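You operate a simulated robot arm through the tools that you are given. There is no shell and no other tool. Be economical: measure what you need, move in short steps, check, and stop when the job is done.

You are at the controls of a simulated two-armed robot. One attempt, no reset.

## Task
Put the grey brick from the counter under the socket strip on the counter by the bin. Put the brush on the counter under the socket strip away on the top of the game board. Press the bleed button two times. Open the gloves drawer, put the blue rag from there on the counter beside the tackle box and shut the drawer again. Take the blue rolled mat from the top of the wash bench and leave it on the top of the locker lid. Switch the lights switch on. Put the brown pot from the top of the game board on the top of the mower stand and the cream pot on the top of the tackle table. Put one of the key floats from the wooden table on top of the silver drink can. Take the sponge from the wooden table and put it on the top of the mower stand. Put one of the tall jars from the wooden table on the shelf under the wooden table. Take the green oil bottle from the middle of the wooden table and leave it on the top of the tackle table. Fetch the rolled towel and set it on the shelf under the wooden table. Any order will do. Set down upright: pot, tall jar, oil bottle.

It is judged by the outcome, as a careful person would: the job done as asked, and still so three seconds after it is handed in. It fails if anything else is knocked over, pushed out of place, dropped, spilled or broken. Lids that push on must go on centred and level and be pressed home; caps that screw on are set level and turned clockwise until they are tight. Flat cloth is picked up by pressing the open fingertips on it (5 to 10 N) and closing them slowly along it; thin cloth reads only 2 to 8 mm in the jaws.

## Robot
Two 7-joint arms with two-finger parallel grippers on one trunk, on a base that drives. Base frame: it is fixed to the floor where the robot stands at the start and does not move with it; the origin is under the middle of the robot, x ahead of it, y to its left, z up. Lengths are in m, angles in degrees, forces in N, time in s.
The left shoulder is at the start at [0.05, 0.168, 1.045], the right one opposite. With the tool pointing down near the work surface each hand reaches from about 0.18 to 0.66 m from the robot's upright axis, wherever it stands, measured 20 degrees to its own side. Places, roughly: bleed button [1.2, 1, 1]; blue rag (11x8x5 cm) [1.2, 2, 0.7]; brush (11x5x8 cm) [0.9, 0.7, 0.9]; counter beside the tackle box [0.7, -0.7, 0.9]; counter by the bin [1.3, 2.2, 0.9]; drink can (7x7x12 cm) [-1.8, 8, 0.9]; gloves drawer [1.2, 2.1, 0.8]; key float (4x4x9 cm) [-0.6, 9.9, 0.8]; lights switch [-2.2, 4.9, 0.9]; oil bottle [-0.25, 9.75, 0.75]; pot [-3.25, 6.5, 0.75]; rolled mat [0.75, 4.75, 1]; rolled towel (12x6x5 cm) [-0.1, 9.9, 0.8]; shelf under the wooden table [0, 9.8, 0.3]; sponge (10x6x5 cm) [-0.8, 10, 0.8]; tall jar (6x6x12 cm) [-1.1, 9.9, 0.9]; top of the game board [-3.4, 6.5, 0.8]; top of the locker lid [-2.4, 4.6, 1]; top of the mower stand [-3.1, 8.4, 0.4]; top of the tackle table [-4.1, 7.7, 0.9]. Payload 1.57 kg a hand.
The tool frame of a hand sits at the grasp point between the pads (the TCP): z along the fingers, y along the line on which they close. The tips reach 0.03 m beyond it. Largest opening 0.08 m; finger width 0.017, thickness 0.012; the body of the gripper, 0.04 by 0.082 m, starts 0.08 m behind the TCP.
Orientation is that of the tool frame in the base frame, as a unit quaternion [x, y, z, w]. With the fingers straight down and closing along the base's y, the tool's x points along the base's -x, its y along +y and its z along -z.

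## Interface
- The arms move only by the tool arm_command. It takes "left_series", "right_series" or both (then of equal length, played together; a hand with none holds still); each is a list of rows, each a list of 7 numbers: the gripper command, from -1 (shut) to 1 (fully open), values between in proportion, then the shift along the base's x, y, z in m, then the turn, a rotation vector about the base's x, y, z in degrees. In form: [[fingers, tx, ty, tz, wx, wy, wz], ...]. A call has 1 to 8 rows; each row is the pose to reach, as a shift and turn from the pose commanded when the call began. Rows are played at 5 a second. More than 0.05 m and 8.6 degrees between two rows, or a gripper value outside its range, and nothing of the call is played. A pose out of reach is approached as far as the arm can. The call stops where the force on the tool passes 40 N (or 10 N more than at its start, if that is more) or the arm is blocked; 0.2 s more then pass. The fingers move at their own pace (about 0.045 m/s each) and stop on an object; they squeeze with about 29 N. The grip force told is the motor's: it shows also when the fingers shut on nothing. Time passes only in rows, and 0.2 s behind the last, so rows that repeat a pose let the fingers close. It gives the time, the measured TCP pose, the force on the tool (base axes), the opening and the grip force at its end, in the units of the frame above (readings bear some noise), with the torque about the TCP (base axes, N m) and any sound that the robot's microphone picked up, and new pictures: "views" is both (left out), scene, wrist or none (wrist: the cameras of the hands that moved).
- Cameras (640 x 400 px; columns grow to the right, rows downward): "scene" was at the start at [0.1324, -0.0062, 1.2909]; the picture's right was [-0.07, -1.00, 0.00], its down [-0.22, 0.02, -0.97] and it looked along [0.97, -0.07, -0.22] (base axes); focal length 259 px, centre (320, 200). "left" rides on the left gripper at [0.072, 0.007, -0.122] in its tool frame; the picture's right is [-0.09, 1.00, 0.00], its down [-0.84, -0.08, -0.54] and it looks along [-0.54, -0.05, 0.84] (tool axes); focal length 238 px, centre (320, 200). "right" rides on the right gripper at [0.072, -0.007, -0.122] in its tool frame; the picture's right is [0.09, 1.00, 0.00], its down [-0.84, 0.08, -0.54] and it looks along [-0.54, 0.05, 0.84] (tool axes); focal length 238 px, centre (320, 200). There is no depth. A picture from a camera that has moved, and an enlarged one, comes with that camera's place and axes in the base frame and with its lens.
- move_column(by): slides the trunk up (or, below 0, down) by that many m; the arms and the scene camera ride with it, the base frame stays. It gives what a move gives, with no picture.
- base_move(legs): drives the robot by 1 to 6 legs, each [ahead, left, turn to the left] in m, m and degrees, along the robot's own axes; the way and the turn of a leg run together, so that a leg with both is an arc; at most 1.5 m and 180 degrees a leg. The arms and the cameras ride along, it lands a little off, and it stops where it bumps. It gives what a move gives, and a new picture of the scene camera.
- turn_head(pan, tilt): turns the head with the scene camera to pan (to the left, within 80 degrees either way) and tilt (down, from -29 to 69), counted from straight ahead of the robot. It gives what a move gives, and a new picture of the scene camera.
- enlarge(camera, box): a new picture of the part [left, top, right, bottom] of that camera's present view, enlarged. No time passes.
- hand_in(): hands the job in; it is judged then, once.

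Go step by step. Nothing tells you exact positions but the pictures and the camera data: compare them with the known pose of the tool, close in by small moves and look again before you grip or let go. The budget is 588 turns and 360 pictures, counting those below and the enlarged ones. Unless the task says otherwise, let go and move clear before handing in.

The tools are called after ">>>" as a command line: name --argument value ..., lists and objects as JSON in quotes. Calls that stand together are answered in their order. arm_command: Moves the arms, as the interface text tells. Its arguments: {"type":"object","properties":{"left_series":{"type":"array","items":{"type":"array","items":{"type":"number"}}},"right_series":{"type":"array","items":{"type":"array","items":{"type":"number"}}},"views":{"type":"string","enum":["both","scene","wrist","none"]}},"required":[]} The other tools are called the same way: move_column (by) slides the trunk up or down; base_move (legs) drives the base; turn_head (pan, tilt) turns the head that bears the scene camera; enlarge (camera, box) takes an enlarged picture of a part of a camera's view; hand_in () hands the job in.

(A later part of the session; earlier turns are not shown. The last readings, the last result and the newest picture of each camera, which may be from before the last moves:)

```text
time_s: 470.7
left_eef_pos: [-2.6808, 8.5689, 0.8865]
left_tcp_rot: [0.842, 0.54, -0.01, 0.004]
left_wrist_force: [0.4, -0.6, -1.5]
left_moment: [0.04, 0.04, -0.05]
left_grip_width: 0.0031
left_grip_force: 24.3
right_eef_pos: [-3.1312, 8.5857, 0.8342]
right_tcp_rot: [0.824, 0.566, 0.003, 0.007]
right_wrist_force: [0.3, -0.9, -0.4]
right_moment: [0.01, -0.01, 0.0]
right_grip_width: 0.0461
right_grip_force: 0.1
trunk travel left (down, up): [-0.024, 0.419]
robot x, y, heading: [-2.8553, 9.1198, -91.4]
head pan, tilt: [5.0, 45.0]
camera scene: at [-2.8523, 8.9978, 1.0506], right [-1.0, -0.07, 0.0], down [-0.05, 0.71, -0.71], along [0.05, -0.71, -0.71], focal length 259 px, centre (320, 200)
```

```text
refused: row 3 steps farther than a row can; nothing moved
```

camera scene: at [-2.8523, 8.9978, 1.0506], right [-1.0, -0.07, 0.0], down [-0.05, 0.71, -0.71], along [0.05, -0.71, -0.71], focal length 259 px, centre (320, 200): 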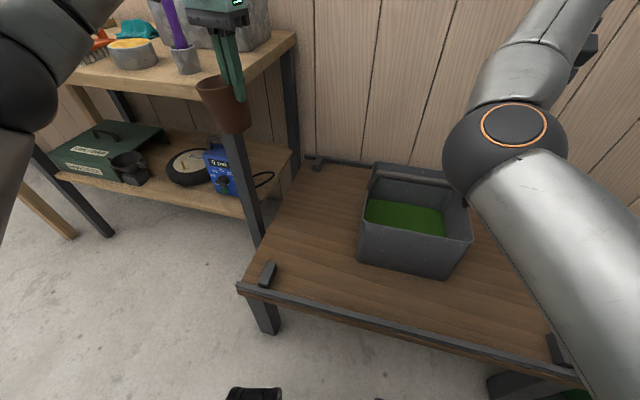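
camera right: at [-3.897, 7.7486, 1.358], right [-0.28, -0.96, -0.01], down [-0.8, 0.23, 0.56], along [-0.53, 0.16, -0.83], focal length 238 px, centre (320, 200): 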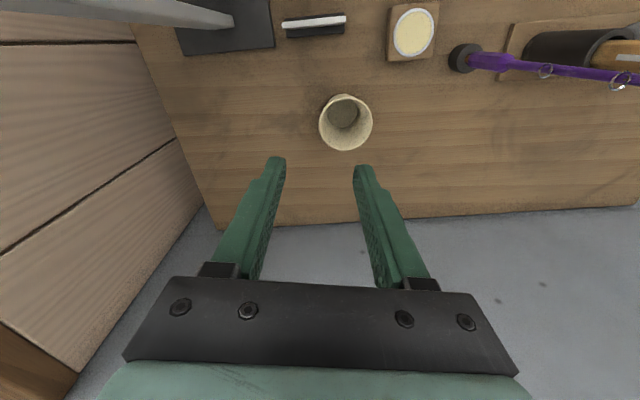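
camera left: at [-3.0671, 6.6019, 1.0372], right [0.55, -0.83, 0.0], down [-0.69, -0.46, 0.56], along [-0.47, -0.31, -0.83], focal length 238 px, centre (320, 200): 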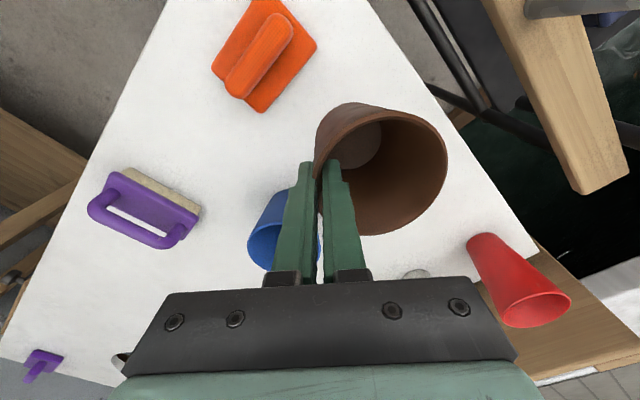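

>>> arm_command --left_series '[[-1, -0.04, 0.005, 0, 0, 0, 0], [-1, -0.08, 0.005, -0.02, 0, 0, 0], [-1, -0.115, 0.0, -0.05, 0, 0, 0], [-1, -0.145, -0.005, -0.085, 0, 0, 0], [-1, -0.17, -0.01, -0.125, 0, 0, 0], [-1, -0.18, -0.013, -0.17, 0, 0, 0], [-1, -0.18, -0.013, -0.215, 0, 0, 0], [-1, -0.18, -0.013, -0.26, 0, 0, 0]]'

```text
time_s: 472.5
left_eef_pos: [-2.8622, 8.5554, 0.6259]
left_tcp_rot: [0.841, 0.54, -0.01, 0.004]
left_wrist_force: [-0.5, 0.5, -0.9]
left_moment: [0.01, 0.08, -0.03]
left_grip_width: 0.0031
left_grip_force: 24.3
right_eef_pos: [-3.1313, 8.5861, 0.8344]
right_tcp_rot: [0.824, 0.567, 0.003, 0.007]
right_wrist_force: [0.0, 0.6, 0.3]
right_moment: [0.01, 0.01, 0.01]
right_grip_width: 0.046
right_grip_force: 0.2
trunk travel left (down, up): [-0.024, 0.419]
robot x, y, heading: [-2.8565, 9.121, -91.1]
head pan, tilt: [5.0, 45.0]
camera scene: at [-2.8523, 8.9979, 1.0506], right [-1.0, -0.06, 0.0], down [-0.05, 0.71, -0.71], along [0.05, -0.71, -0.71], focal length 259 px, centre (320, 200)
camera left: at [-2.8244, 8.6197, 0.7462], right [0.87, -0.5, 0.0], down [-0.41, -0.72, 0.56], along [-0.28, -0.48, -0.83], focal length 238 px, centre (320, 200)
```

scene: 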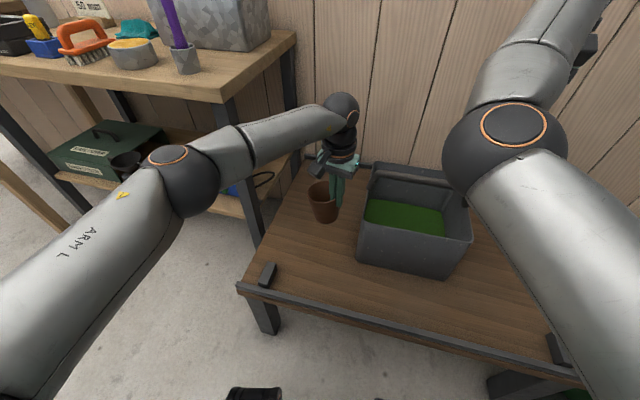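
left: 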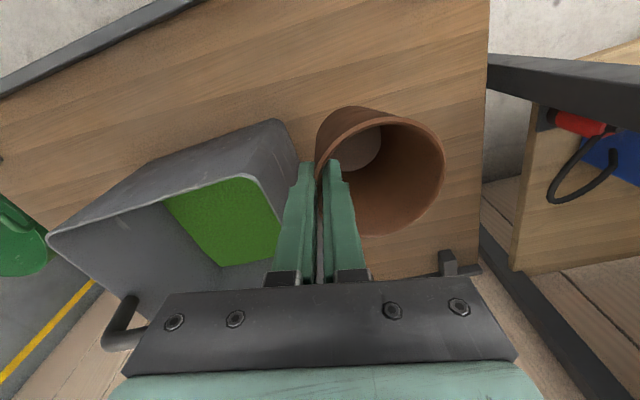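

>>> arm_command --left_series '[[-1, 0.04, 0.015, 0, 0, 0, 0], [-1, 0.045, 0.02, -0.04, 0, 0, 0], [-1, 0.045, 0.02, -0.08, 0, 0, 0], [-1, 0.045, 0.02, -0.11, 0, 0, 0], [-1, 0.045, 0.02, -0.12, 0, 0, 0], [-1, 0.045, 0.02, -0.13, 0, 0, 0], [-1, 0.045, 0.02, -0.14, 0, 0, 0]]' --views "both"

```text
time_s: 474.1
left_eef_pos: [-2.8174, 8.577, 0.4872]
left_tcp_rot: [0.841, 0.54, -0.01, 0.004]
left_wrist_force: [0.1, 0.2, -1.3]
left_moment: [0.04, 0.02, -0.01]
left_grip_width: 0.003
left_grip_force: 24.4
right_eef_pos: [-3.1312, 8.5858, 0.8345]
right_tcp_rot: [0.824, 0.567, 0.003, 0.007]
right_wrist_force: [-0.7, -0.2, -0.1]
right_moment: [-0.01, -0.02, 0.03]
right_grip_width: 0.0461
right_grip_force: 0.0
trunk travel left (down, up): [-0.024, 0.419]
robot x, y, heading: [-2.8579, 9.1172, -91.3]
head pan, tilt: [5.0, 45.0]
camera scene: at [-2.8523, 8.9979, 1.0506], right [-1.0, -0.06, 0.0], down [-0.05, 0.71, -0.71], along [0.05, -0.71, -0.71], focal length 259 px, centre (320, 200)
camera left: at [-2.7788, 8.6399, 0.607], right [0.87, -0.5, 0.0], down [-0.41, -0.72, 0.56], along [-0.28, -0.48, -0.83], focal length 238 px, centre (320, 200)
```

scene: 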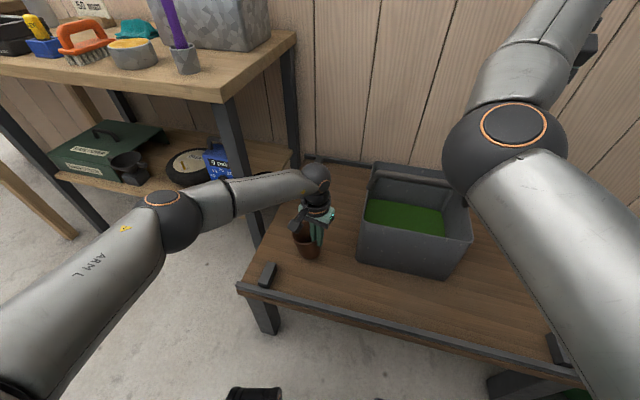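
left: 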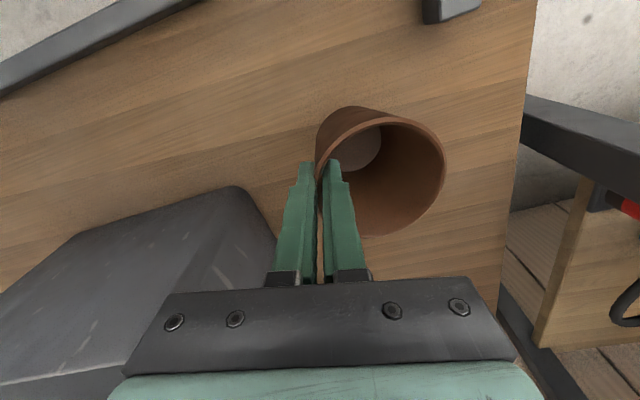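

Keep lowering gently to contact.

>>> arm_command --left_series '[[-1, 0.015, 0, -0.01, 0, 0, 0], [-1, 0.015, 0, -0.02, 0, 0, 0], [-1, 0.015, 0, -0.026, 0, 0, 0], [-1, 0.015, 0, -0.032, 0, 0, 0], [-1, 0.015, 0, -0.038, 0, 0, 0], [-1, 0.015, 0, -0.044, 0, 0, 0], [-1, 0.015, 0, -0.05, 0, 0, 0]]' --views "wrist"

```text
time_s: 475.7
left_eef_pos: [-2.8032, 8.5754, 0.4409]
left_tcp_rot: [0.841, 0.54, -0.012, 0.007]
left_wrist_force: [-4.7, 2.2, 34.4]
left_moment: [-0.09, -0.78, 0.2]
left_grip_width: 0.006
left_grip_force: 25.9
right_eef_pos: [-3.132, 8.5886, 0.8351]
right_tcp_rot: [0.824, 0.566, 0.002, 0.009]
right_wrist_force: [0.2, -0.7, 1.2]
right_moment: [0.04, -0.02, -0.02]
right_grip_width: 0.0459
right_grip_force: 0.1
trunk travel left (down, up): [-0.024, 0.419]
robot x, y, heading: [-2.8582, 9.1203, -91.3]
head pan, tilt: [5.0, 45.0]
camera left: at [-2.7653, 8.639, 0.5616], right [0.87, -0.5, 0.0], down [-0.41, -0.71, 0.57], along [-0.28, -0.49, -0.82], focal length 238 px, centre (320, 200)
```

left: 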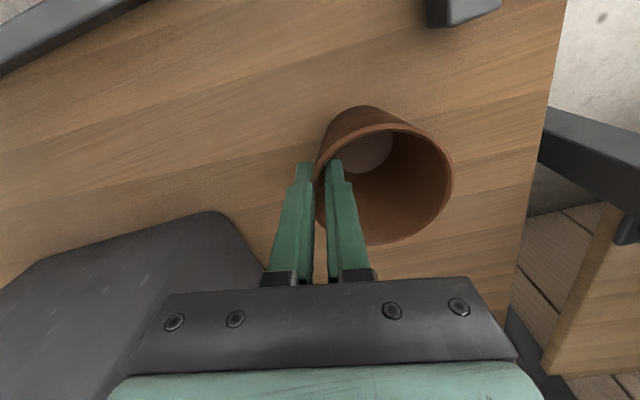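

>>> arm_command --left_series '[[-1, 0, 0, 0.008, 0, 0, 0], [-0.7, 0, 0, 0.008, 0, 0, 0], [-0.4, 0, 0, 0.008, 0, 0, 0], [-0.1, 0, 0, 0.008, 0, 0, 0], [0.15, 0, 0, 0.008, 0, 0, 0], [0.15, 0, 0, 0.008, 0, 0, 0]]' --views "wrist"

```text
time_s: 477.1
left_eef_pos: [-2.8025, 8.5758, 0.4429]
left_tcp_rot: [0.842, 0.54, -0.009, 0.004]
left_wrist_force: [0.2, 0.0, 0.4]
left_moment: [-0.01, -0.01, 0.0]
left_grip_width: 0.046
left_grip_force: 0.0
right_eef_pos: [-3.1322, 8.5858, 0.8339]
right_tcp_rot: [0.824, 0.567, 0.003, 0.008]
right_wrist_force: [-0.3, 0.2, 0.2]
right_moment: [0.03, -0.01, 0.03]
right_grip_width: 0.0462
right_grip_force: 0.2
trunk travel left (down, up): [-0.024, 0.419]
robot x, y, heading: [-2.8589, 9.1183, -91.2]
head pan, tilt: [5.0, 45.0]
camera left: at [-2.7642, 8.6396, 0.5651], right [0.87, -0.5, 0.0], down [-0.41, -0.72, 0.56], along [-0.28, -0.48, -0.83], focal length 238 px, centre (320, 200)
```

left: 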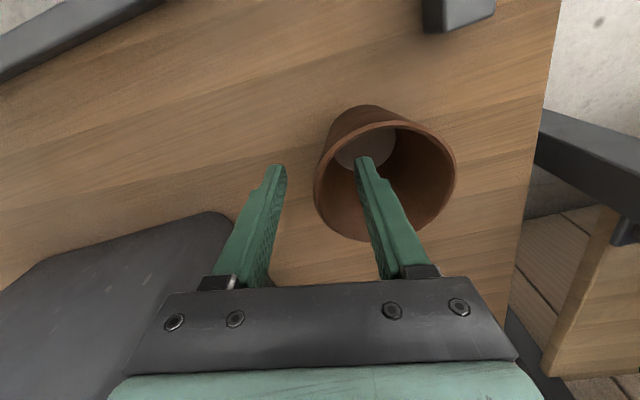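

>>> arm_command --left_series '[[0.15, 0, 0, 0.04, 0, 0, 0], [0.15, 0, 0, 0.085, 0, 0, 0], [0.15, 0, 0, 0.13, 0, 0, 0], [0.15, 0, 0, 0.175, 0, 0, 0], [0.15, 0, 0.02, 0.22, 0, 0, 0], [0.15, 0.0, 0.05, 0.255, 0, 0, 0], [0.15, 0.03, 0.08, 0.28, 0, 0, 0]]'

```text
time_s: 478.7
left_eef_pos: [-2.7724, 8.6558, 0.7266]
left_tcp_rot: [0.841, 0.541, -0.009, 0.003]
left_wrist_force: [-0.8, 1.1, -0.2]
left_moment: [0.01, -0.02, -0.01]
left_grip_width: 0.0458
left_grip_force: 0.0
right_eef_pos: [-3.1324, 8.587, 0.8339]
right_tcp_rot: [0.824, 0.567, 0.002, 0.008]
right_wrist_force: [0.4, -0.2, 0.3]
right_moment: [0.05, 0.03, -0.01]
right_grip_width: 0.0459
right_grip_force: 0.0
trunk travel left (down, up): [-0.024, 0.419]
robot x, y, heading: [-2.8549, 9.1188, -91.1]
head pan, tilt: [5.0, 45.0]
camera scene: at [-2.8524, 8.9979, 1.0506], right [-1.0, -0.06, 0.0], down [-0.05, 0.71, -0.71], along [0.05, -0.71, -0.71], focal length 259 px, centre (320, 200)
camera left: at [-2.7341, 8.7196, 0.8465], right [0.87, -0.5, 0.0], down [-0.41, -0.72, 0.56], along [-0.28, -0.49, -0.83], focal length 238 px, centre (320, 200)
```

scene: 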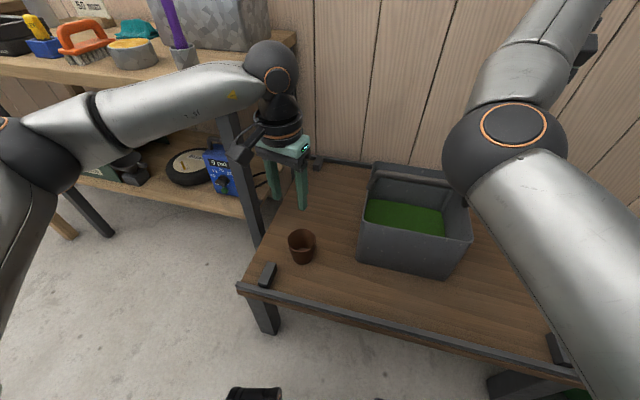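
left: 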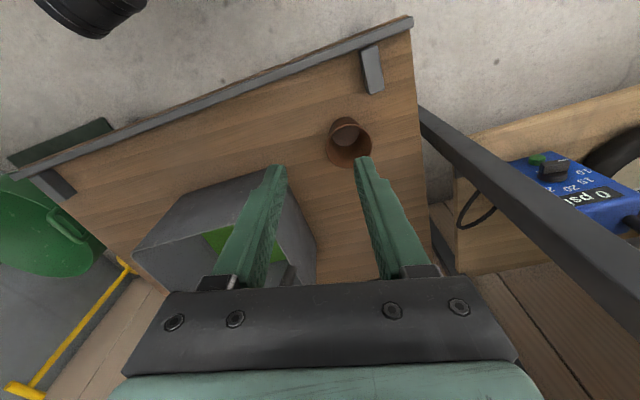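

>>> base_move --legs '[[-0.2, 0, 0]]'

>>> move_column --by 0.35

>>> base_move --legs '[[0, 0, 90], [0, 0.3, 0], [1.3, 0, 0], [0, 0, 90]]'

>>> turn_head --pan -15 --tilt 35

```text
time_s: 480.2
left_eef_pos: [-2.7673, 8.8535, 0.7259]
left_tcp_rot: [0.841, 0.541, -0.009, 0.004]
left_wrist_force: [0.0, -0.6, -0.3]
left_moment: [-0.04, 0.0, 0.02]
left_grip_width: 0.0461
left_grip_force: 0.1
right_eef_pos: [-3.1273, 8.7813, 0.8338]
right_tcp_rot: [0.824, 0.567, 0.003, 0.007]
right_wrist_force: [0.8, 0.2, 0.5]
right_moment: [-0.03, 0.01, -0.02]
right_grip_width: 0.0461
right_grip_force: 0.1
trunk travel left (down, up): [-0.024, 0.419]
robot x, y, heading: [-2.8493, 9.3148, -91.0]
head pan, tilt: [5.0, 45.0]
camera scene: at [-2.8479, 9.1951, 1.0506], right [-1.0, -0.07, 0.0], down [-0.05, 0.71, -0.71], along [0.05, -0.71, -0.71], focal length 259 px, centre (320, 200)
```

scene: 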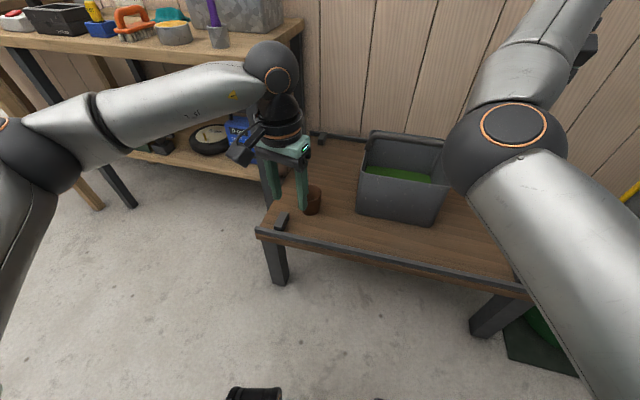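

```text
time_s: 483.7
left_eef_pos: [-2.7663, 8.8526, 1.0749]
left_tcp_rot: [0.841, 0.541, -0.01, 0.005]
left_wrist_force: [0.9, 0.4, -0.8]
left_moment: [0.03, 0.0, -0.03]
left_grip_width: 0.0461
left_grip_force: 0.1
right_eef_pos: [-3.1277, 8.783, 1.1843]
right_tcp_rot: [0.824, 0.566, 0.003, 0.007]
right_wrist_force: [-0.9, -0.4, -1.0]
right_moment: [-0.04, -0.03, 0.01]
right_grip_width: 0.0461
right_grip_force: 0.1
trunk travel left (down, up): [-0.374, 0.069]
robot x, y, heading: [-2.8554, 9.3191, -91.2]
head pan, tilt: [5.0, 45.0]
```

```text
time_s: 499.6
left_eef_pos: [-1.6401, 10.0742, 1.076]
left_tcp_rot: [-0.554, 0.833, 0.005, 0.01]
left_wrist_force: [0.0, 0.1, -0.3]
left_moment: [0.06, -0.05, -0.01]
left_grip_width: 0.0461
left_grip_force: 0.1
right_eef_pos: [-1.2838, 10.1548, 1.1854]
right_tcp_rot: [-0.578, 0.816, 0.008, -0.004]
right_wrist_force: [-0.5, -0.2, -0.8]
right_moment: [-0.02, 0.0, -0.03]
right_grip_width: 0.0461
right_grip_force: 0.0
trunk travel left (down, up): [-0.374, 0.069]
robot x, y, heading: [-1.5471, 9.615, 90.3]
head pan, tilt: [5.0, 45.0]
camera scene: at [-1.5517, 9.7355, 1.4006], right [1.0, 0.1, 0.0], down [0.07, -0.7, -0.71], along [-0.07, 0.7, -0.71], focal length 259 px, centre (320, 200)
```

scene: 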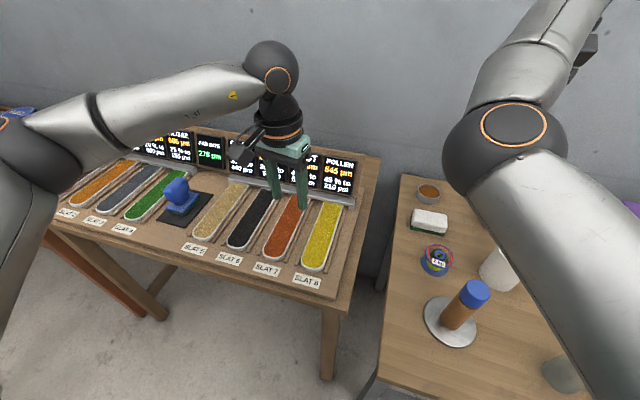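

```text
time_s: 500.4
left_eef_pos: [-1.6415, 10.074, 1.0761]
left_tcp_rot: [-0.553, 0.833, 0.005, 0.009]
left_wrist_force: [-0.4, -0.7, -0.2]
left_moment: [-0.02, 0.01, 0.01]
left_grip_width: 0.0461
left_grip_force: 0.0
right_eef_pos: [-1.2831, 10.1553, 1.1846]
right_tcp_rot: [-0.579, 0.815, 0.008, -0.003]
right_wrist_force: [-0.5, -0.4, -0.4]
right_moment: [-0.02, -0.03, -0.01]
right_grip_width: 0.0458
right_grip_force: 0.0
trunk travel left (down, up): [-0.374, 0.069]
robot x, y, heading: [-1.5445, 9.6115, 90.6]
head pan, tilt: [-15.0, 35.0]
camera scene: at [-1.5218, 9.7398, 1.4154], right [0.97, -0.25, 0.0], down [-0.14, -0.56, -0.82], along [0.2, 0.79, -0.57], focal length 259 px, centre (320, 200)
```

scene: 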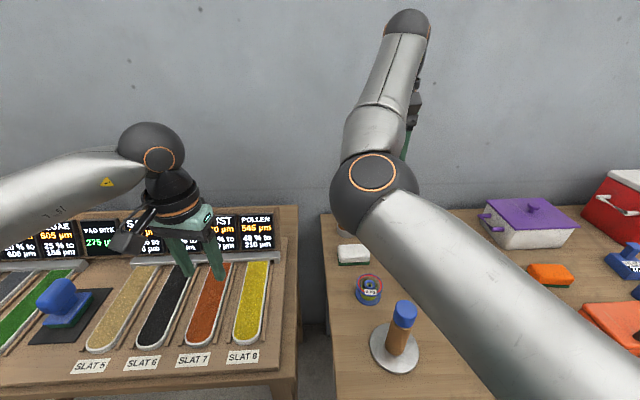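

>>> base_move --legs '[[-0.5, 0, 0], [0, -0.95, 0]]'

>>> turn_head --pan 15 --tilt 30

>>> turn_head --pan -25 --tilt 30

```text
time_s: 507.9
left_eef_pos: [-0.6849, 9.5798, 1.0761]
left_tcp_rot: [-0.547, 0.837, 0.004, 0.01]
left_wrist_force: [0.2, -0.5, 0.2]
left_moment: [-0.01, 0.0, -0.02]
left_grip_width: 0.0461
left_grip_force: 0.1
right_eef_pos: [-0.3267, 9.6558, 1.1846]
right_tcp_rot: [-0.573, 0.82, 0.008, -0.004]
right_wrist_force: [-0.5, -0.6, -0.5]
right_moment: [-0.01, -0.02, 0.02]
right_grip_width: 0.0457
right_grip_force: 0.1
trunk travel left (down, up): [-0.374, 0.069]
robot x, y, heading: [-0.5887, 9.1163, 89.8]
head pan, tilt: [-15.0, 35.0]
camera scene: at [-0.571, 9.2434, 1.4154], right [0.96, -0.26, 0.0], down [-0.15, -0.55, -0.82], along [0.22, 0.79, -0.57], focal length 259 px, centre (320, 200)
```

scene: 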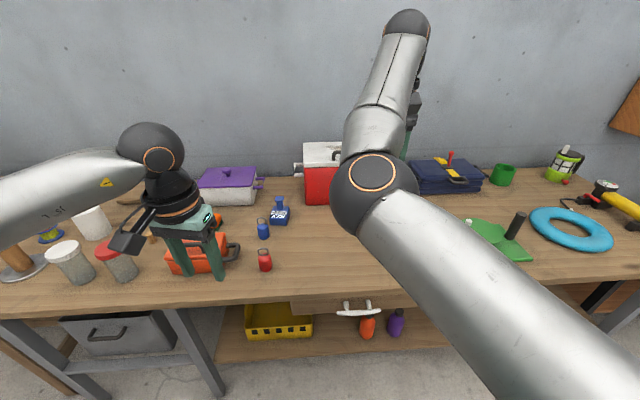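

```text
time_s: 508.8
left_eef_pos: [-0.6856, 9.5794, 1.0761]
left_tcp_rot: [-0.548, 0.837, 0.004, 0.009]
left_wrist_force: [0.2, 0.9, 0.6]
left_moment: [0.01, 0.0, -0.03]
left_grip_width: 0.0462
left_grip_force: 0.0
right_eef_pos: [-0.3273, 9.6554, 1.1849]
right_tcp_rot: [-0.573, 0.82, 0.007, -0.003]
right_wrist_force: [-0.3, -1.0, 0.1]
right_moment: [-0.01, 0.0, 0.05]
right_grip_width: 0.0459
right_grip_force: 0.0
trunk travel left (down, up): [-0.374, 0.069]
robot x, y, heading: [-0.5928, 9.1182, 89.9]
head pan, tilt: [15.0, 30.0]
camera scene: at [-0.6174, 9.2459, 1.4232], right [0.97, 0.25, 0.0], down [0.13, -0.48, -0.87], along [-0.22, 0.84, -0.5], focal length 259 px, centre (320, 200)
```

scene: 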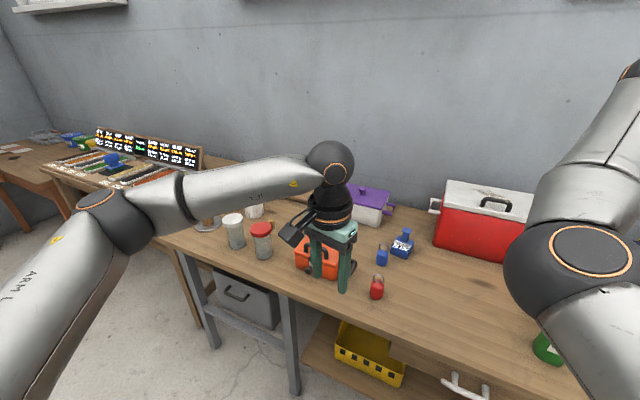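

```text
time_s: 509.9
left_eef_pos: [-0.6857, 9.5799, 1.0762]
left_tcp_rot: [-0.547, 0.837, 0.004, 0.01]
left_wrist_force: [0.9, -0.7, 0.2]
left_moment: [0.01, 0.01, 0.01]
left_grip_width: 0.0459
left_grip_force: 0.0
right_eef_pos: [-0.3265, 9.6543, 1.1832]
right_tcp_rot: [-0.573, 0.82, 0.007, -0.003]
right_wrist_force: [0.0, -0.1, 0.3]
right_moment: [0.0, -0.03, -0.01]
right_grip_width: 0.0462
right_grip_force: 0.1
trunk travel left (down, up): [-0.374, 0.069]
robot x, y, heading: [-0.5921, 9.1184, 89.6]
head pan, tilt: [-25.0, 30.0]
camera scene: at [-0.5559, 9.2402, 1.4232], right [0.9, -0.43, 0.0], down [-0.21, -0.45, -0.87], along [0.37, 0.78, -0.5], focal length 259 px, centre (320, 200)
```

scene: 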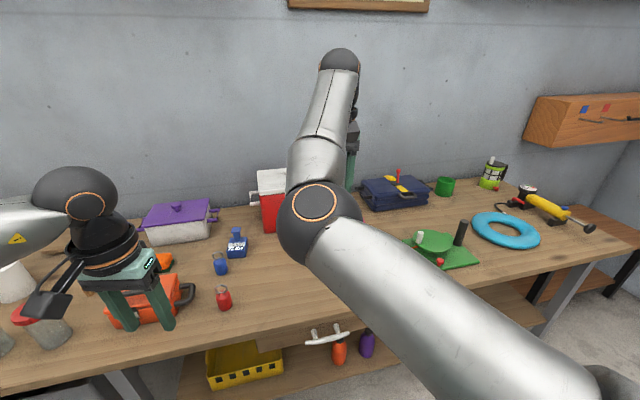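

>>> enlarge --camera "left" --box '[0, 0, 640, 400]'

>>> enlarge --camera "right" --box '[0, 0, 640, 400]'

```text
1.00 times, centred on (320, 200) of left
camera zoom: at [-0.7216, 9.5132, 1.196], right [-0.88, 0.48, 0.0], down [0.4, 0.73, 0.56], along [0.27, 0.49, -0.83], focal length 238 px, centre (320, 200)
```

zoom: 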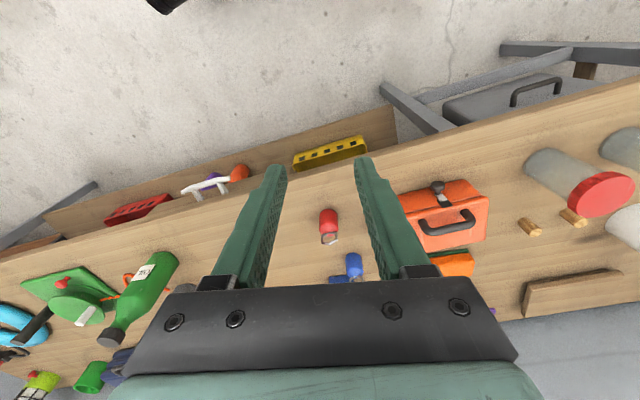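

```text
1.00 times, centred on (320, 200) of right
camera zoom: at [-0.3437, 9.586, 1.3057], right [-0.97, 0.26, 0.02], down [0.22, 0.81, 0.55], along [0.13, 0.53, -0.84], focal length 238 px, centre (320, 200)
```

zoom: 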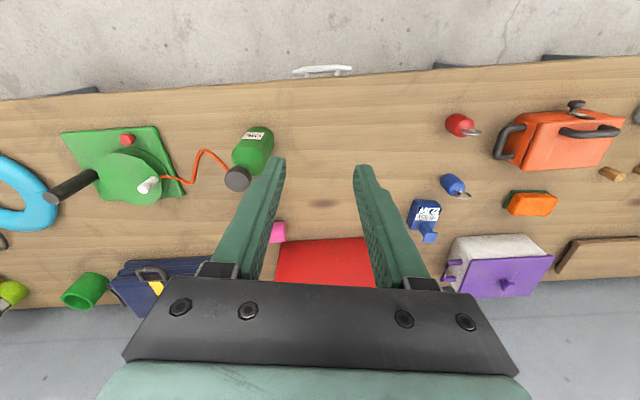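

>>> base_move --legs '[[0.22, 0.12, -12]]'

>>> turn_head --pan 5 --tilt 50

```text
time_s: 511.7
left_eef_pos: [-0.6815, 9.815, 1.0757]
left_tcp_rot: [-0.456, 0.89, 0.004, 0.01]
left_wrist_force: [0.1, 0.3, -0.5]
left_moment: [-0.05, -0.01, 0.03]
left_grip_width: 0.0461
left_grip_force: 0.1
right_eef_pos: [-0.3153, 9.8138, 1.1841]
right_tcp_rot: [-0.483, 0.876, 0.007, -0.003]
right_wrist_force: [0.1, 0.6, -0.3]
right_moment: [-0.02, 0.01, 0.01]
right_grip_width: 0.0461
right_grip_force: 0.1
trunk travel left (down, up): [-0.374, 0.069]
robot x, y, heading: [-0.6889, 9.347, 77.7]
head pan, tilt: [-25.0, 30.0]
camera scene: at [-0.6261, 9.4575, 1.4231], right [0.79, -0.61, 0.0], down [-0.3, -0.4, -0.87], along [0.53, 0.69, -0.5], focal length 259 px, centre (320, 200)
```

scene: 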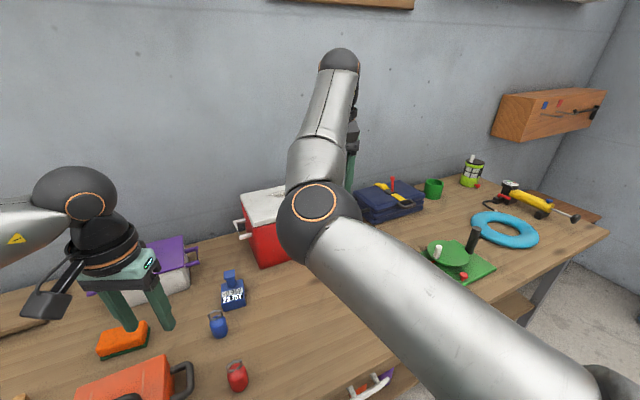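

```text
time_s: 512.6
left_eef_pos: [-0.6818, 9.8164, 1.0764]
left_tcp_rot: [-0.457, 0.889, 0.003, 0.011]
left_wrist_force: [-0.6, -0.3, -0.4]
left_moment: [0.0, 0.01, 0.0]
left_grip_width: 0.046
left_grip_force: 0.0
right_eef_pos: [-0.3159, 9.8146, 1.1843]
right_tcp_rot: [-0.483, 0.875, 0.007, -0.002]
right_wrist_force: [0.4, -1.2, -0.4]
right_moment: [-0.01, -0.01, 0.02]
right_grip_width: 0.0461
right_grip_force: 0.0
trunk travel left (down, up): [-0.374, 0.069]
robot x, y, heading: [-0.6929, 9.346, 77.4]
head pan, tilt: [5.0, 50.0]
camera scene: at [-0.671, 9.4613, 1.3937], right [0.99, -0.13, 0.0], down [-0.1, -0.76, -0.64], along [0.08, 0.64, -0.77], focal length 259 px, centre (320, 200)
```

scene: 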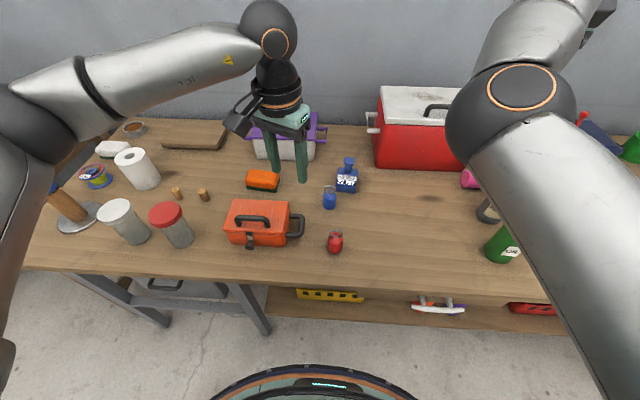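

>>> arm_command --right_series '[[0.5, -0.035, 0.0, -0.02, 0, 0, 0], [0.5, -0.07, 0.0, -0.04, 0, 0, 0], [0.5, -0.105, 0.005, -0.06, 0, 0, 0], [0.5, -0.14, 0.01, -0.09, 0, 0, 0], [0.5, -0.175, 0.01, -0.12, 0, 0, 0], [0.5, -0.21, 0.015, -0.15, 0, 0, 0], [0.5, -0.24, 0.02, -0.18, 0, 0, 0], [0.5, -0.267, 0.02, -0.21, 0, 0, 0]]'

```text
time_s: 514.5
left_eef_pos: [-0.6809, 9.8173, 1.0753]
left_tcp_rot: [-0.456, 0.89, 0.003, 0.01]
left_wrist_force: [-0.1, 0.5, 0.0]
left_moment: [0.03, 0.0, 0.01]
left_grip_width: 0.0459
left_grip_force: 0.1
right_eef_pos: [-0.5589, 9.8468, 0.9403]
right_tcp_rot: [-0.48, 0.877, 0.009, 0.0]
right_wrist_force: [0.4, -0.7, 0.9]
right_moment: [0.04, 0.01, 0.0]
right_grip_width: 0.0601
right_grip_force: 0.2
right hand out of reach, approached as far as the arm can: row 1, 2, 3, 4, 5, 6, 7, 8
trunk travel left (down, up): [-0.374, 0.069]
robot x, y, heading: [-0.6913, 9.3465, 77.4]
head pan, tilt: [5.0, 50.0]
camera scene: at [-0.6704, 9.4611, 1.3936], right [0.99, -0.13, 0.0], down [-0.1, -0.76, -0.64], along [0.08, 0.64, -0.77], focal length 259 px, centre (320, 200)
camera right: at [-0.5906, 9.7828, 1.0613], right [-0.89, 0.46, 0.02], down [0.39, 0.74, 0.55], along [0.24, 0.5, -0.83], focal length 238 px, centre (320, 200)
```

scene: 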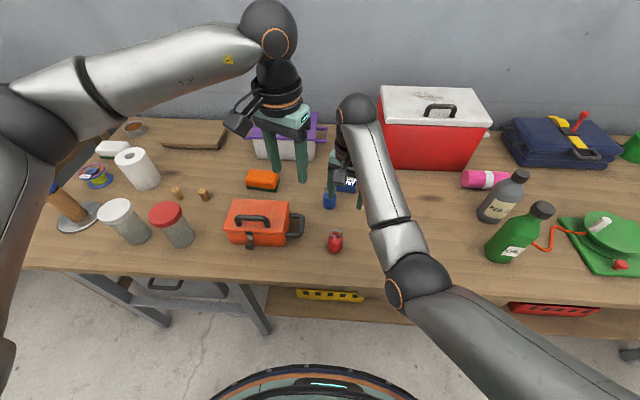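
right: 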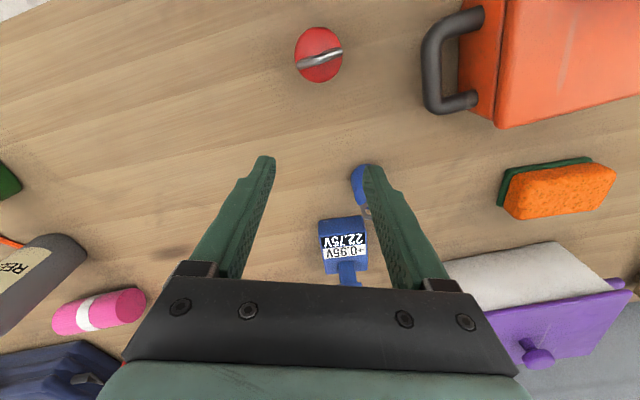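

>>> arm_command --right_series '[[0.5, -0.015, -0.025, -0.02, 0, 0, 0], [0.5, -0.031, -0.05, -0.04, 0, 0, 0], [0.5, -0.031, -0.05, -0.08, 0, 0, 0]]' --views "wrist"

```text
time_s: 515.2
left_eef_pos: [-0.6809, 9.8161, 1.076]
left_tcp_rot: [-0.456, 0.89, 0.004, 0.01]
left_wrist_force: [0.6, 0.0, 0.0]
left_moment: [-0.01, -0.03, 0.04]
left_grip_width: 0.0459
left_grip_force: 0.1
right_eef_pos: [-0.5645, 9.8508, 0.9488]
right_tcp_rot: [-0.469, 0.878, 0.069, 0.062]
right_wrist_force: [0.6, -0.4, -0.8]
right_moment: [0.03, 0.01, 0.01]
right_grip_width: 0.0601
right_grip_force: 0.1
right hand out of reach, approached as far as the arm can: row 1, 2
trunk travel left (down, up): [-0.374, 0.069]
robot x, y, heading: [-0.6863, 9.3462, 77.4]
head pan, tilt: [5.0, 50.0]
stopped in row 3 (right hand): the arm was blocked; the commanded pose is now the measured one
camera right: at [-0.6039, 9.7683, 1.0559], right [-0.88, 0.47, 0.05], down [0.37, 0.63, 0.68], along [0.29, 0.62, -0.73], focal length 238 px, centre (320, 200)
```

right: 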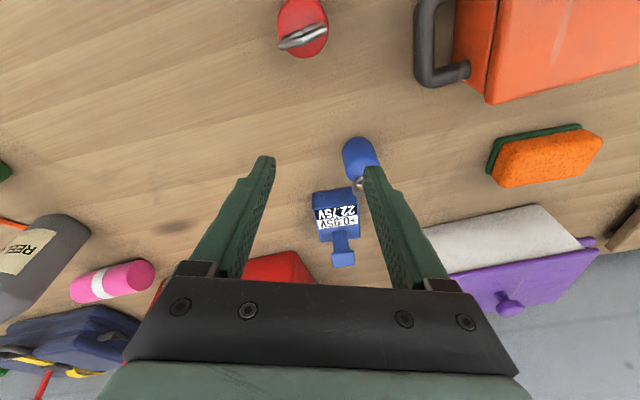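

>>> base_move --legs '[[-0.12, 0.0, 0]]'

>>> arm_command --right_series '[[0.5, 0.0, 0.02, -0.01, -3, 3, 0], [0.5, 0.0, 0.04, -0.03, -7, 4, 0], [0.5, 0.0, 0.055, -0.06, -7, 4, 0]]' --views "wrist"

```text
time_s: 516.5
left_eef_pos: [-0.7078, 9.6989, 1.0756]
left_tcp_rot: [-0.456, 0.89, 0.003, 0.011]
left_wrist_force: [0.4, -0.9, 0.1]
left_moment: [0.04, 0.02, 0.0]
left_grip_width: 0.0459
left_grip_force: 0.1
right_eef_pos: [-0.5919, 9.7332, 0.9497]
right_tcp_rot: [-0.469, 0.878, 0.07, 0.063]
right_wrist_force: [-0.4, -0.1, 0.1]
right_moment: [0.02, -0.01, 0.02]
right_grip_width: 0.06
right_grip_force: 0.1
trunk travel left (down, up): [-0.374, 0.069]
robot x, y, heading: [-0.7118, 9.2284, 77.4]
head pan, tilt: [5.0, 50.0]
camera scene: at [-0.6971, 9.3429, 1.3938], right [0.99, -0.13, 0.0], down [-0.1, -0.76, -0.64], along [0.08, 0.64, -0.77], focal length 259 px, centre (320, 200)
```

scene: 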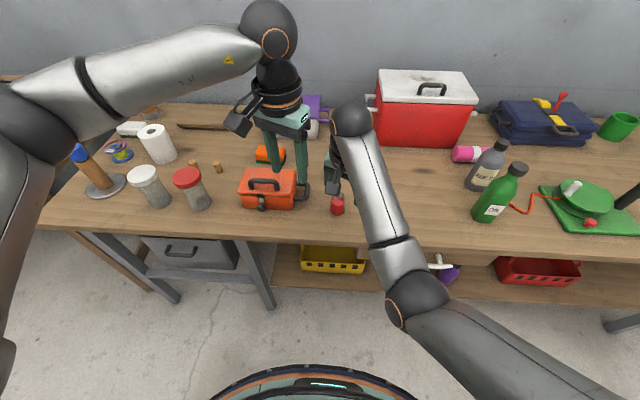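

```text
time_s: 517.2
left_eef_pos: [-0.7074, 9.6985, 1.0762]
left_tcp_rot: [-0.457, 0.889, 0.003, 0.01]
left_wrist_force: [-0.6, -0.5, -0.7]
left_moment: [0.02, 0.0, 0.01]
left_grip_width: 0.046
left_grip_force: 0.1
right_eef_pos: [-0.591, 9.7885, 0.8888]
right_tcp_rot: [-0.47, 0.882, 0.033, 0.002]
right_wrist_force: [-0.5, -0.2, 0.4]
right_moment: [0.01, 0.01, -0.02]
right_grip_width: 0.0599
right_grip_force: 0.1
trunk travel left (down, up): [-0.374, 0.069]
robot x, y, heading: [-0.7146, 9.2306, 77.2]
head pan, tilt: [5.0, 50.0]
camera right: at [-0.622, 9.719, 1.0073], right [-0.88, 0.48, 0.05], down [0.42, 0.7, 0.57], along [0.24, 0.53, -0.82], focal length 238 px, centre (320, 200)
```

right: 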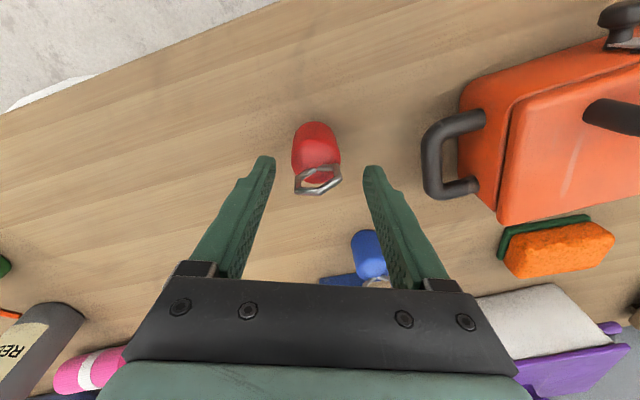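

>>> arm_command --right_series '[[0.5, 0.005, 0.013, -0.045, 0, 0, 0], [0.5, 0.011, 0.026, -0.09, 0, 0, 0], [0.5, 0.011, 0.026, -0.137, 0, 0, 0]]' --views "wrist"

```text
time_s: 517.9
left_eef_pos: [-0.707, 9.6976, 1.0754]
left_tcp_rot: [-0.456, 0.89, 0.004, 0.01]
left_wrist_force: [-0.7, 0.3, -1.1]
left_moment: [-0.08, -0.01, -0.02]
left_grip_width: 0.046
left_grip_force: 0.0
right_eef_pos: [-0.5799, 9.7894, 0.8338]
right_tcp_rot: [-0.469, 0.883, 0.037, 0.002]
right_wrist_force: [-3.4, -11.4, 15.3]
right_moment: [-0.82, -0.39, -0.42]
right_grip_width: 0.062
right_grip_force: 1.6
right hand out of reach, approached as far as the arm can: row 1, 2, 3
trunk travel left (down, up): [-0.374, 0.069]
robot x, y, heading: [-0.7148, 9.2259, 77.5]
head pan, tilt: [5.0, 50.0]
stopped in row 3 (right hand): the force on the tool passed its limit (the readings are from after the stop); the commanded pose is now the measured one
camera right: at [-0.6102, 9.7199, 0.951], right [-0.88, 0.48, 0.06], down [0.42, 0.7, 0.58], along [0.23, 0.53, -0.81], focal length 238 px, centre (320, 200)
```

right: 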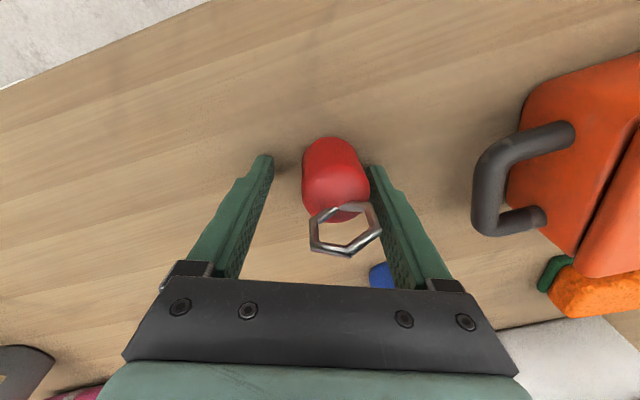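

>>> arm_command --right_series '[[0.5, 0.0, 0.0, 0.02, 0, 0, 0], [1, -0.01, 0.006, 0.02, 0, 0, 0], [1, -0.012, 0.007, 0.02, 0, 0, 0]]' --views "wrist"

```text
time_s: 518.7
left_eef_pos: [-0.7072, 9.7, 1.0745]
left_tcp_rot: [-0.456, 0.89, 0.003, 0.01]
left_wrist_force: [0.1, 0.3, 0.2]
left_moment: [-0.03, -0.02, -0.03]
left_grip_width: 0.0458
left_grip_force: 0.0
right_eef_pos: [-0.5889, 9.7936, 0.8504]
right_tcp_rot: [-0.469, 0.882, 0.038, 0.004]
right_wrist_force: [0.3, -0.7, 0.3]
right_moment: [-0.02, -0.02, -0.02]
right_grip_width: 0.0803
right_grip_force: 0.0
right hand out of reach, approached as far as the arm can: row 3
trunk travel left (down, up): [-0.374, 0.069]
robot x, y, heading: [-0.7146, 9.2284, 77.5]
head pan, tilt: [5.0, 50.0]
camera right: at [-0.6204, 9.724, 0.9695], right [-0.88, 0.48, 0.06], down [0.42, 0.7, 0.58], along [0.23, 0.53, -0.81], focal length 238 px, centre (320, 200)
```

right: 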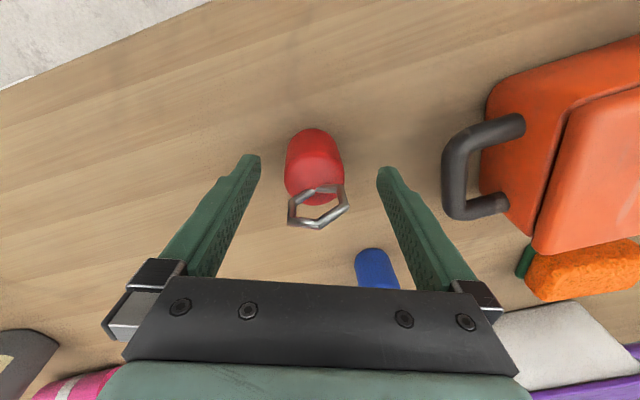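

>>> arm_command --right_series '[[1, 0.0, -0.003, -0.008, 0, 0, 0], [0, 0, -0.003, -0.008, 0, 0, 0], [-1, 0, -0.003, -0.008, 0, 0, 0], [-1, 0, -0.003, -0.008, 0, 0, 0], [-1, 0, -0.003, -0.008, 0, 0, 0]]' --views "wrist"

```text
time_s: 519.9
left_eef_pos: [-0.7075, 9.6991, 1.075]
left_tcp_rot: [-0.457, 0.89, 0.003, 0.01]
left_wrist_force: [-0.8, -0.2, -0.4]
left_moment: [0.03, -0.01, -0.02]
left_grip_width: 0.0459
left_grip_force: 0.0
right_eef_pos: [-0.5904, 9.7912, 0.8438]
right_tcp_rot: [-0.469, 0.882, 0.038, 0.003]
right_wrist_force: [0.1, 0.2, 0.7]
right_moment: [-0.01, 0.04, 0.02]
right_grip_width: 0.0361
right_grip_force: 25.1
trunk travel left (down, up): [-0.374, 0.069]
robot x, y, heading: [-0.7135, 9.2262, 77.3]
head pan, tilt: [5.0, 50.0]
camera right: at [-0.6202, 9.721, 0.9613], right [-0.88, 0.48, 0.06], down [0.42, 0.7, 0.58], along [0.24, 0.53, -0.81], focal length 238 px, centre (320, 200)
```

right: 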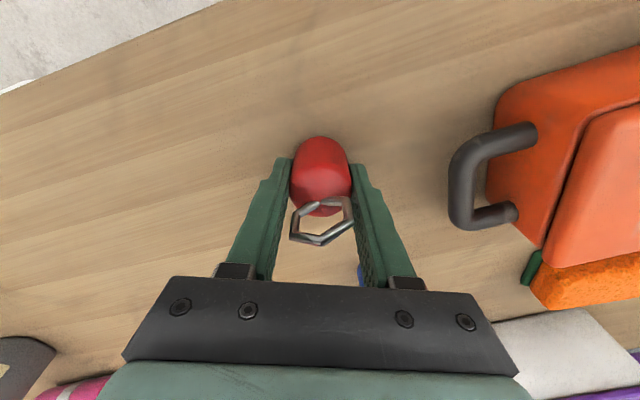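

>>> arm_command --right_series '[[-1, 0.0, 0.0, 0.04, 0, 0, 0], [-1, 0, 0, 0.09, 0, 0, 0], [-1, 0, 0, 0.14, 0, 0, 0], [-1, 0.02, 0, 0.19, 0, 0, 0], [-1, 0.05, 0.0, 0.22, 0, 0, 0], [-1, 0.09, 0.0, 0.23, 0, 0, 0]]' --views "none"

>>> base_move --legs '[[0.12, 0.0, 0], [0, 0, 18]]'

>>> arm_command --left_series '[[0.5, 0, 0.02, 0, 0, 0, 8], [1, 0, 0.04, 0, 0, 0, 16], [1, 0, 0.06, 0, 0, 0, 24], [1, 0, 0.08, 0, 0, 0, 32], [1, 0, 0.1, 0, 0, 0, 40], [1, 0, 0.12, 0, 0, 0, 48], [1, 0, 0.14, 0, 0, 0, 56], [1, 0.01, 0.16, 0, 0, 0, 64]]' --views "both"

```text
refused: row 4 steps farther than a row can; nothing moved
```

```text
time_s: 522.1
left_eef_pos: [-0.8284, 9.7946, 1.0751]
left_tcp_rot: [-0.59, 0.807, 0.005, 0.01]
left_wrist_force: [0.0, 0.7, -0.2]
left_moment: [0.0, -0.05, -0.01]
left_grip_width: 0.0459
left_grip_force: 0.1
right_eef_pos: [-0.7443, 9.9206, 0.8425]
right_tcp_rot: [-0.602, 0.798, 0.038, -0.002]
right_wrist_force: [-0.3, -0.3, 2.0]
right_moment: [-0.05, 0.0, -0.01]
right_grip_width: 0.0362
right_grip_force: 29.1
trunk travel left (down, up): [-0.374, 0.069]
robot x, y, heading: [-0.6866, 9.347, 95.6]
head pan, tilt: [5.0, 50.0]
camera scene: at [-0.7078, 9.4611, 1.3937], right [0.98, 0.18, 0.0], down [0.14, -0.75, -0.64], along [-0.12, 0.63, -0.77], focal length 259 px, centre (320, 200)
```

scene: 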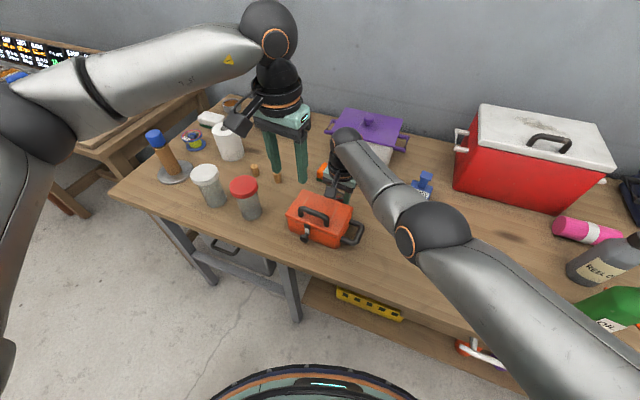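

```text
time_s: 523.9
left_eef_pos: [-0.8239, 9.9375, 1.0733]
left_tcp_rot: [0.929, -0.371, -0.009, -0.005]
left_wrist_force: [-0.2, 0.2, -0.5]
left_moment: [0.0, 0.0, 0.03]
left_grip_width: 0.08
left_grip_force: 0.1
left hand out of reach, approached as far as the arm can: row 8
right_eef_pos: [-0.744, 9.9189, 0.8435]
right_tcp_rot: [-0.602, 0.797, 0.039, -0.002]
right_wrist_force: [0.5, -0.5, 0.9]
right_moment: [-0.01, -0.05, -0.02]
right_grip_width: 0.036
right_grip_force: 29.1
trunk travel left (down, up): [-0.374, 0.069]
robot x, y, heading: [-0.6898, 9.347, 95.5]
head pan, tilt: [5.0, 50.0]
camera scene: at [-0.7079, 9.4611, 1.3937], right [0.98, 0.18, 0.0], down [0.14, -0.75, -0.64], along [-0.12, 0.63, -0.77], focal length 259 px, centre (320, 200)
camera left: at [-0.7735, 9.8794, 1.1935], right [-0.75, -0.66, 0.0], down [-0.55, 0.62, 0.56], along [-0.37, 0.42, -0.83], focal length 238 px, centre (320, 200)
```

scene: 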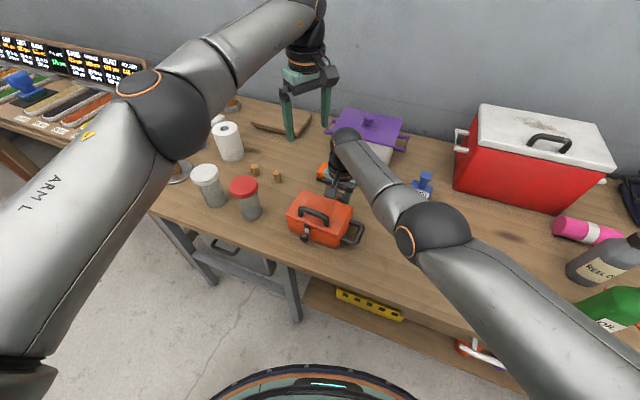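
left: 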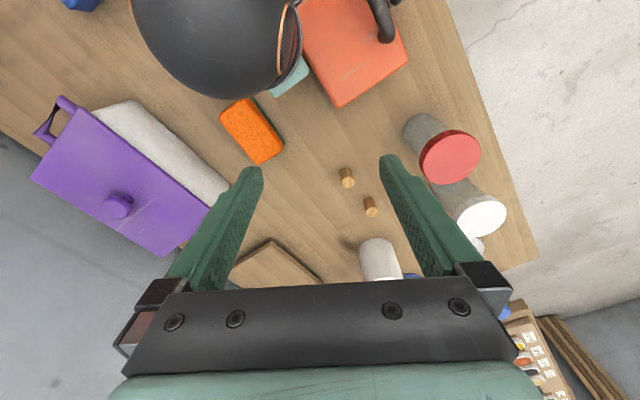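

I must not chain dependent moves. Lift the float straight up now and check what is around it.

>>> arm_command --right_series '[[-1, 0, 0, 0.04, 0, 0, 0], [-1, 0, 0, 0.08, 0, 0, 0], [-1, 0, 0, 0.12, 0, 0, 0], [-1, 0, 0, 0.16, 0, 0, 0], [-1, 0.03, 0, 0.19, 0, 0, 0], [-1, 0.07, 0, 0.21, 0, 0, 0], [-1, 0.11, 0, 0.22, 0, 0, 0], [-1, 0.15, 0, 0.22, 0, 0, 0]]'

```text
time_s: 525.7
left_eef_pos: [-0.8226, 9.9377, 1.0729]
left_tcp_rot: [0.928, -0.372, -0.009, -0.005]
left_wrist_force: [-0.2, 0.4, 0.6]
left_moment: [0.01, 0.01, 0.0]
left_grip_width: 0.08
left_grip_force: 0.1
right_eef_pos: [-0.5924, 9.9435, 1.0588]
right_tcp_rot: [-0.602, 0.798, 0.038, -0.003]
right_wrist_force: [0.1, 0.8, 0.0]
right_moment: [-0.02, -0.03, 0.0]
right_grip_width: 0.0359
right_grip_force: 29.1
right hand out of reach, approached as far as the arm can: row 6, 7, 8
trunk travel left (down, up): [-0.374, 0.069]
robot x, y, heading: [-0.6909, 9.3442, 95.8]
head pan, tilt: [5.0, 50.0]
camera scene: at [-0.7071, 9.4614, 1.3937], right [0.98, 0.18, 0.0], down [0.14, -0.75, -0.64], along [-0.12, 0.63, -0.77], focal length 259 px, centre (320, 200)
camera right: at [-0.5989, 9.8681, 1.1764], right [-0.98, 0.18, 0.06], down [0.18, 0.79, 0.58], along [0.06, 0.58, -0.81], focal length 238 px, centre (320, 200)
```

scene: 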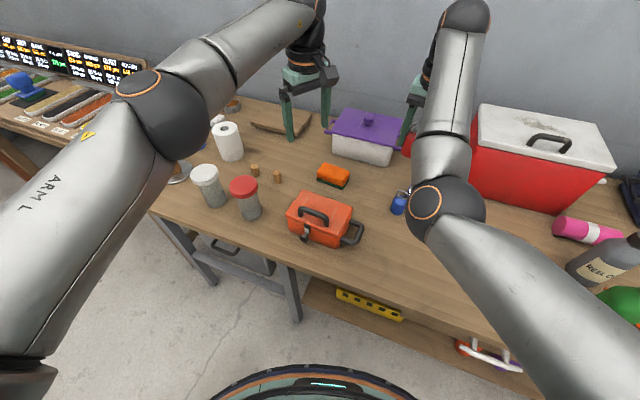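
right: 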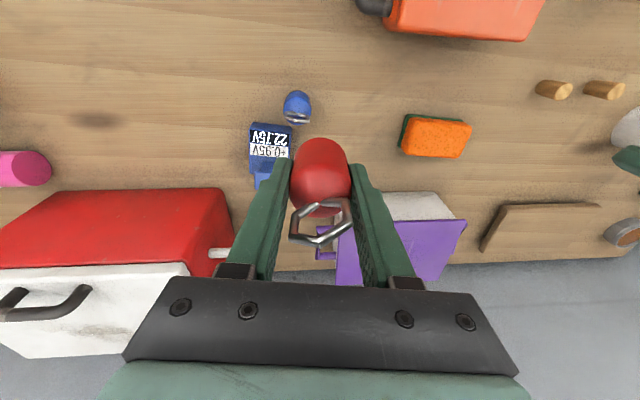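

>>> arm_command --left_series '[[1, 0.01, 0.02, 0, 0, 0, 7], [1, 0.02, 0.045, 0, 0, 0, 14], [1, 0.035, 0.07, 0, 0, 0, 21], [1, 0.05, 0.1, 0, 0, 0, 28]]' --views "wrist"

```text
time_s: 526.7
left_eef_pos: [-0.8177, 9.9187, 1.0513]
left_tcp_rot: [0.991, -0.136, -0.008, -0.003]
left_wrist_force: [-1.2, 0.2, 0.1]
left_moment: [0.02, -0.02, 0.01]
left_grip_width: 0.0799
left_grip_force: 0.1
left hand out of reach, approached as far as the arm can: row 1, 2, 3, 4
right_eef_pos: [-0.5951, 9.9453, 1.0591]
right_tcp_rot: [-0.603, 0.797, 0.038, -0.003]
right_wrist_force: [-0.6, 1.1, 0.1]
right_moment: [-0.01, -0.06, 0.02]
right_grip_width: 0.0361
right_grip_force: 29.2
trunk travel left (down, up): [-0.374, 0.069]
robot x, y, heading: [-0.6884, 9.3444, 95.5]
head pan, tilt: [5.0, 50.0]
camera left: at [-0.7467, 9.8913, 1.1715], right [-0.36, -0.93, 0.0], down [-0.78, 0.29, 0.56], along [-0.52, 0.2, -0.83], focal length 238 px, centre (320, 200)
```

left: 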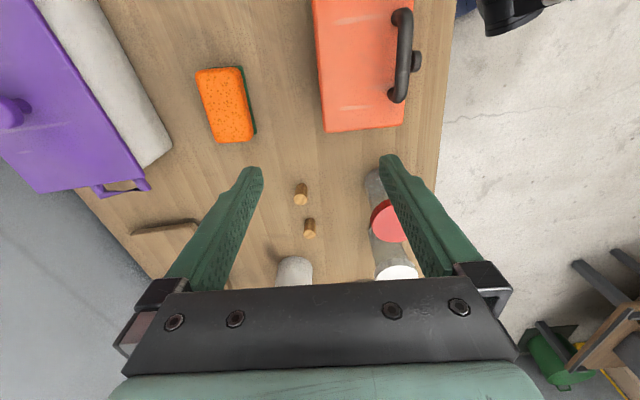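

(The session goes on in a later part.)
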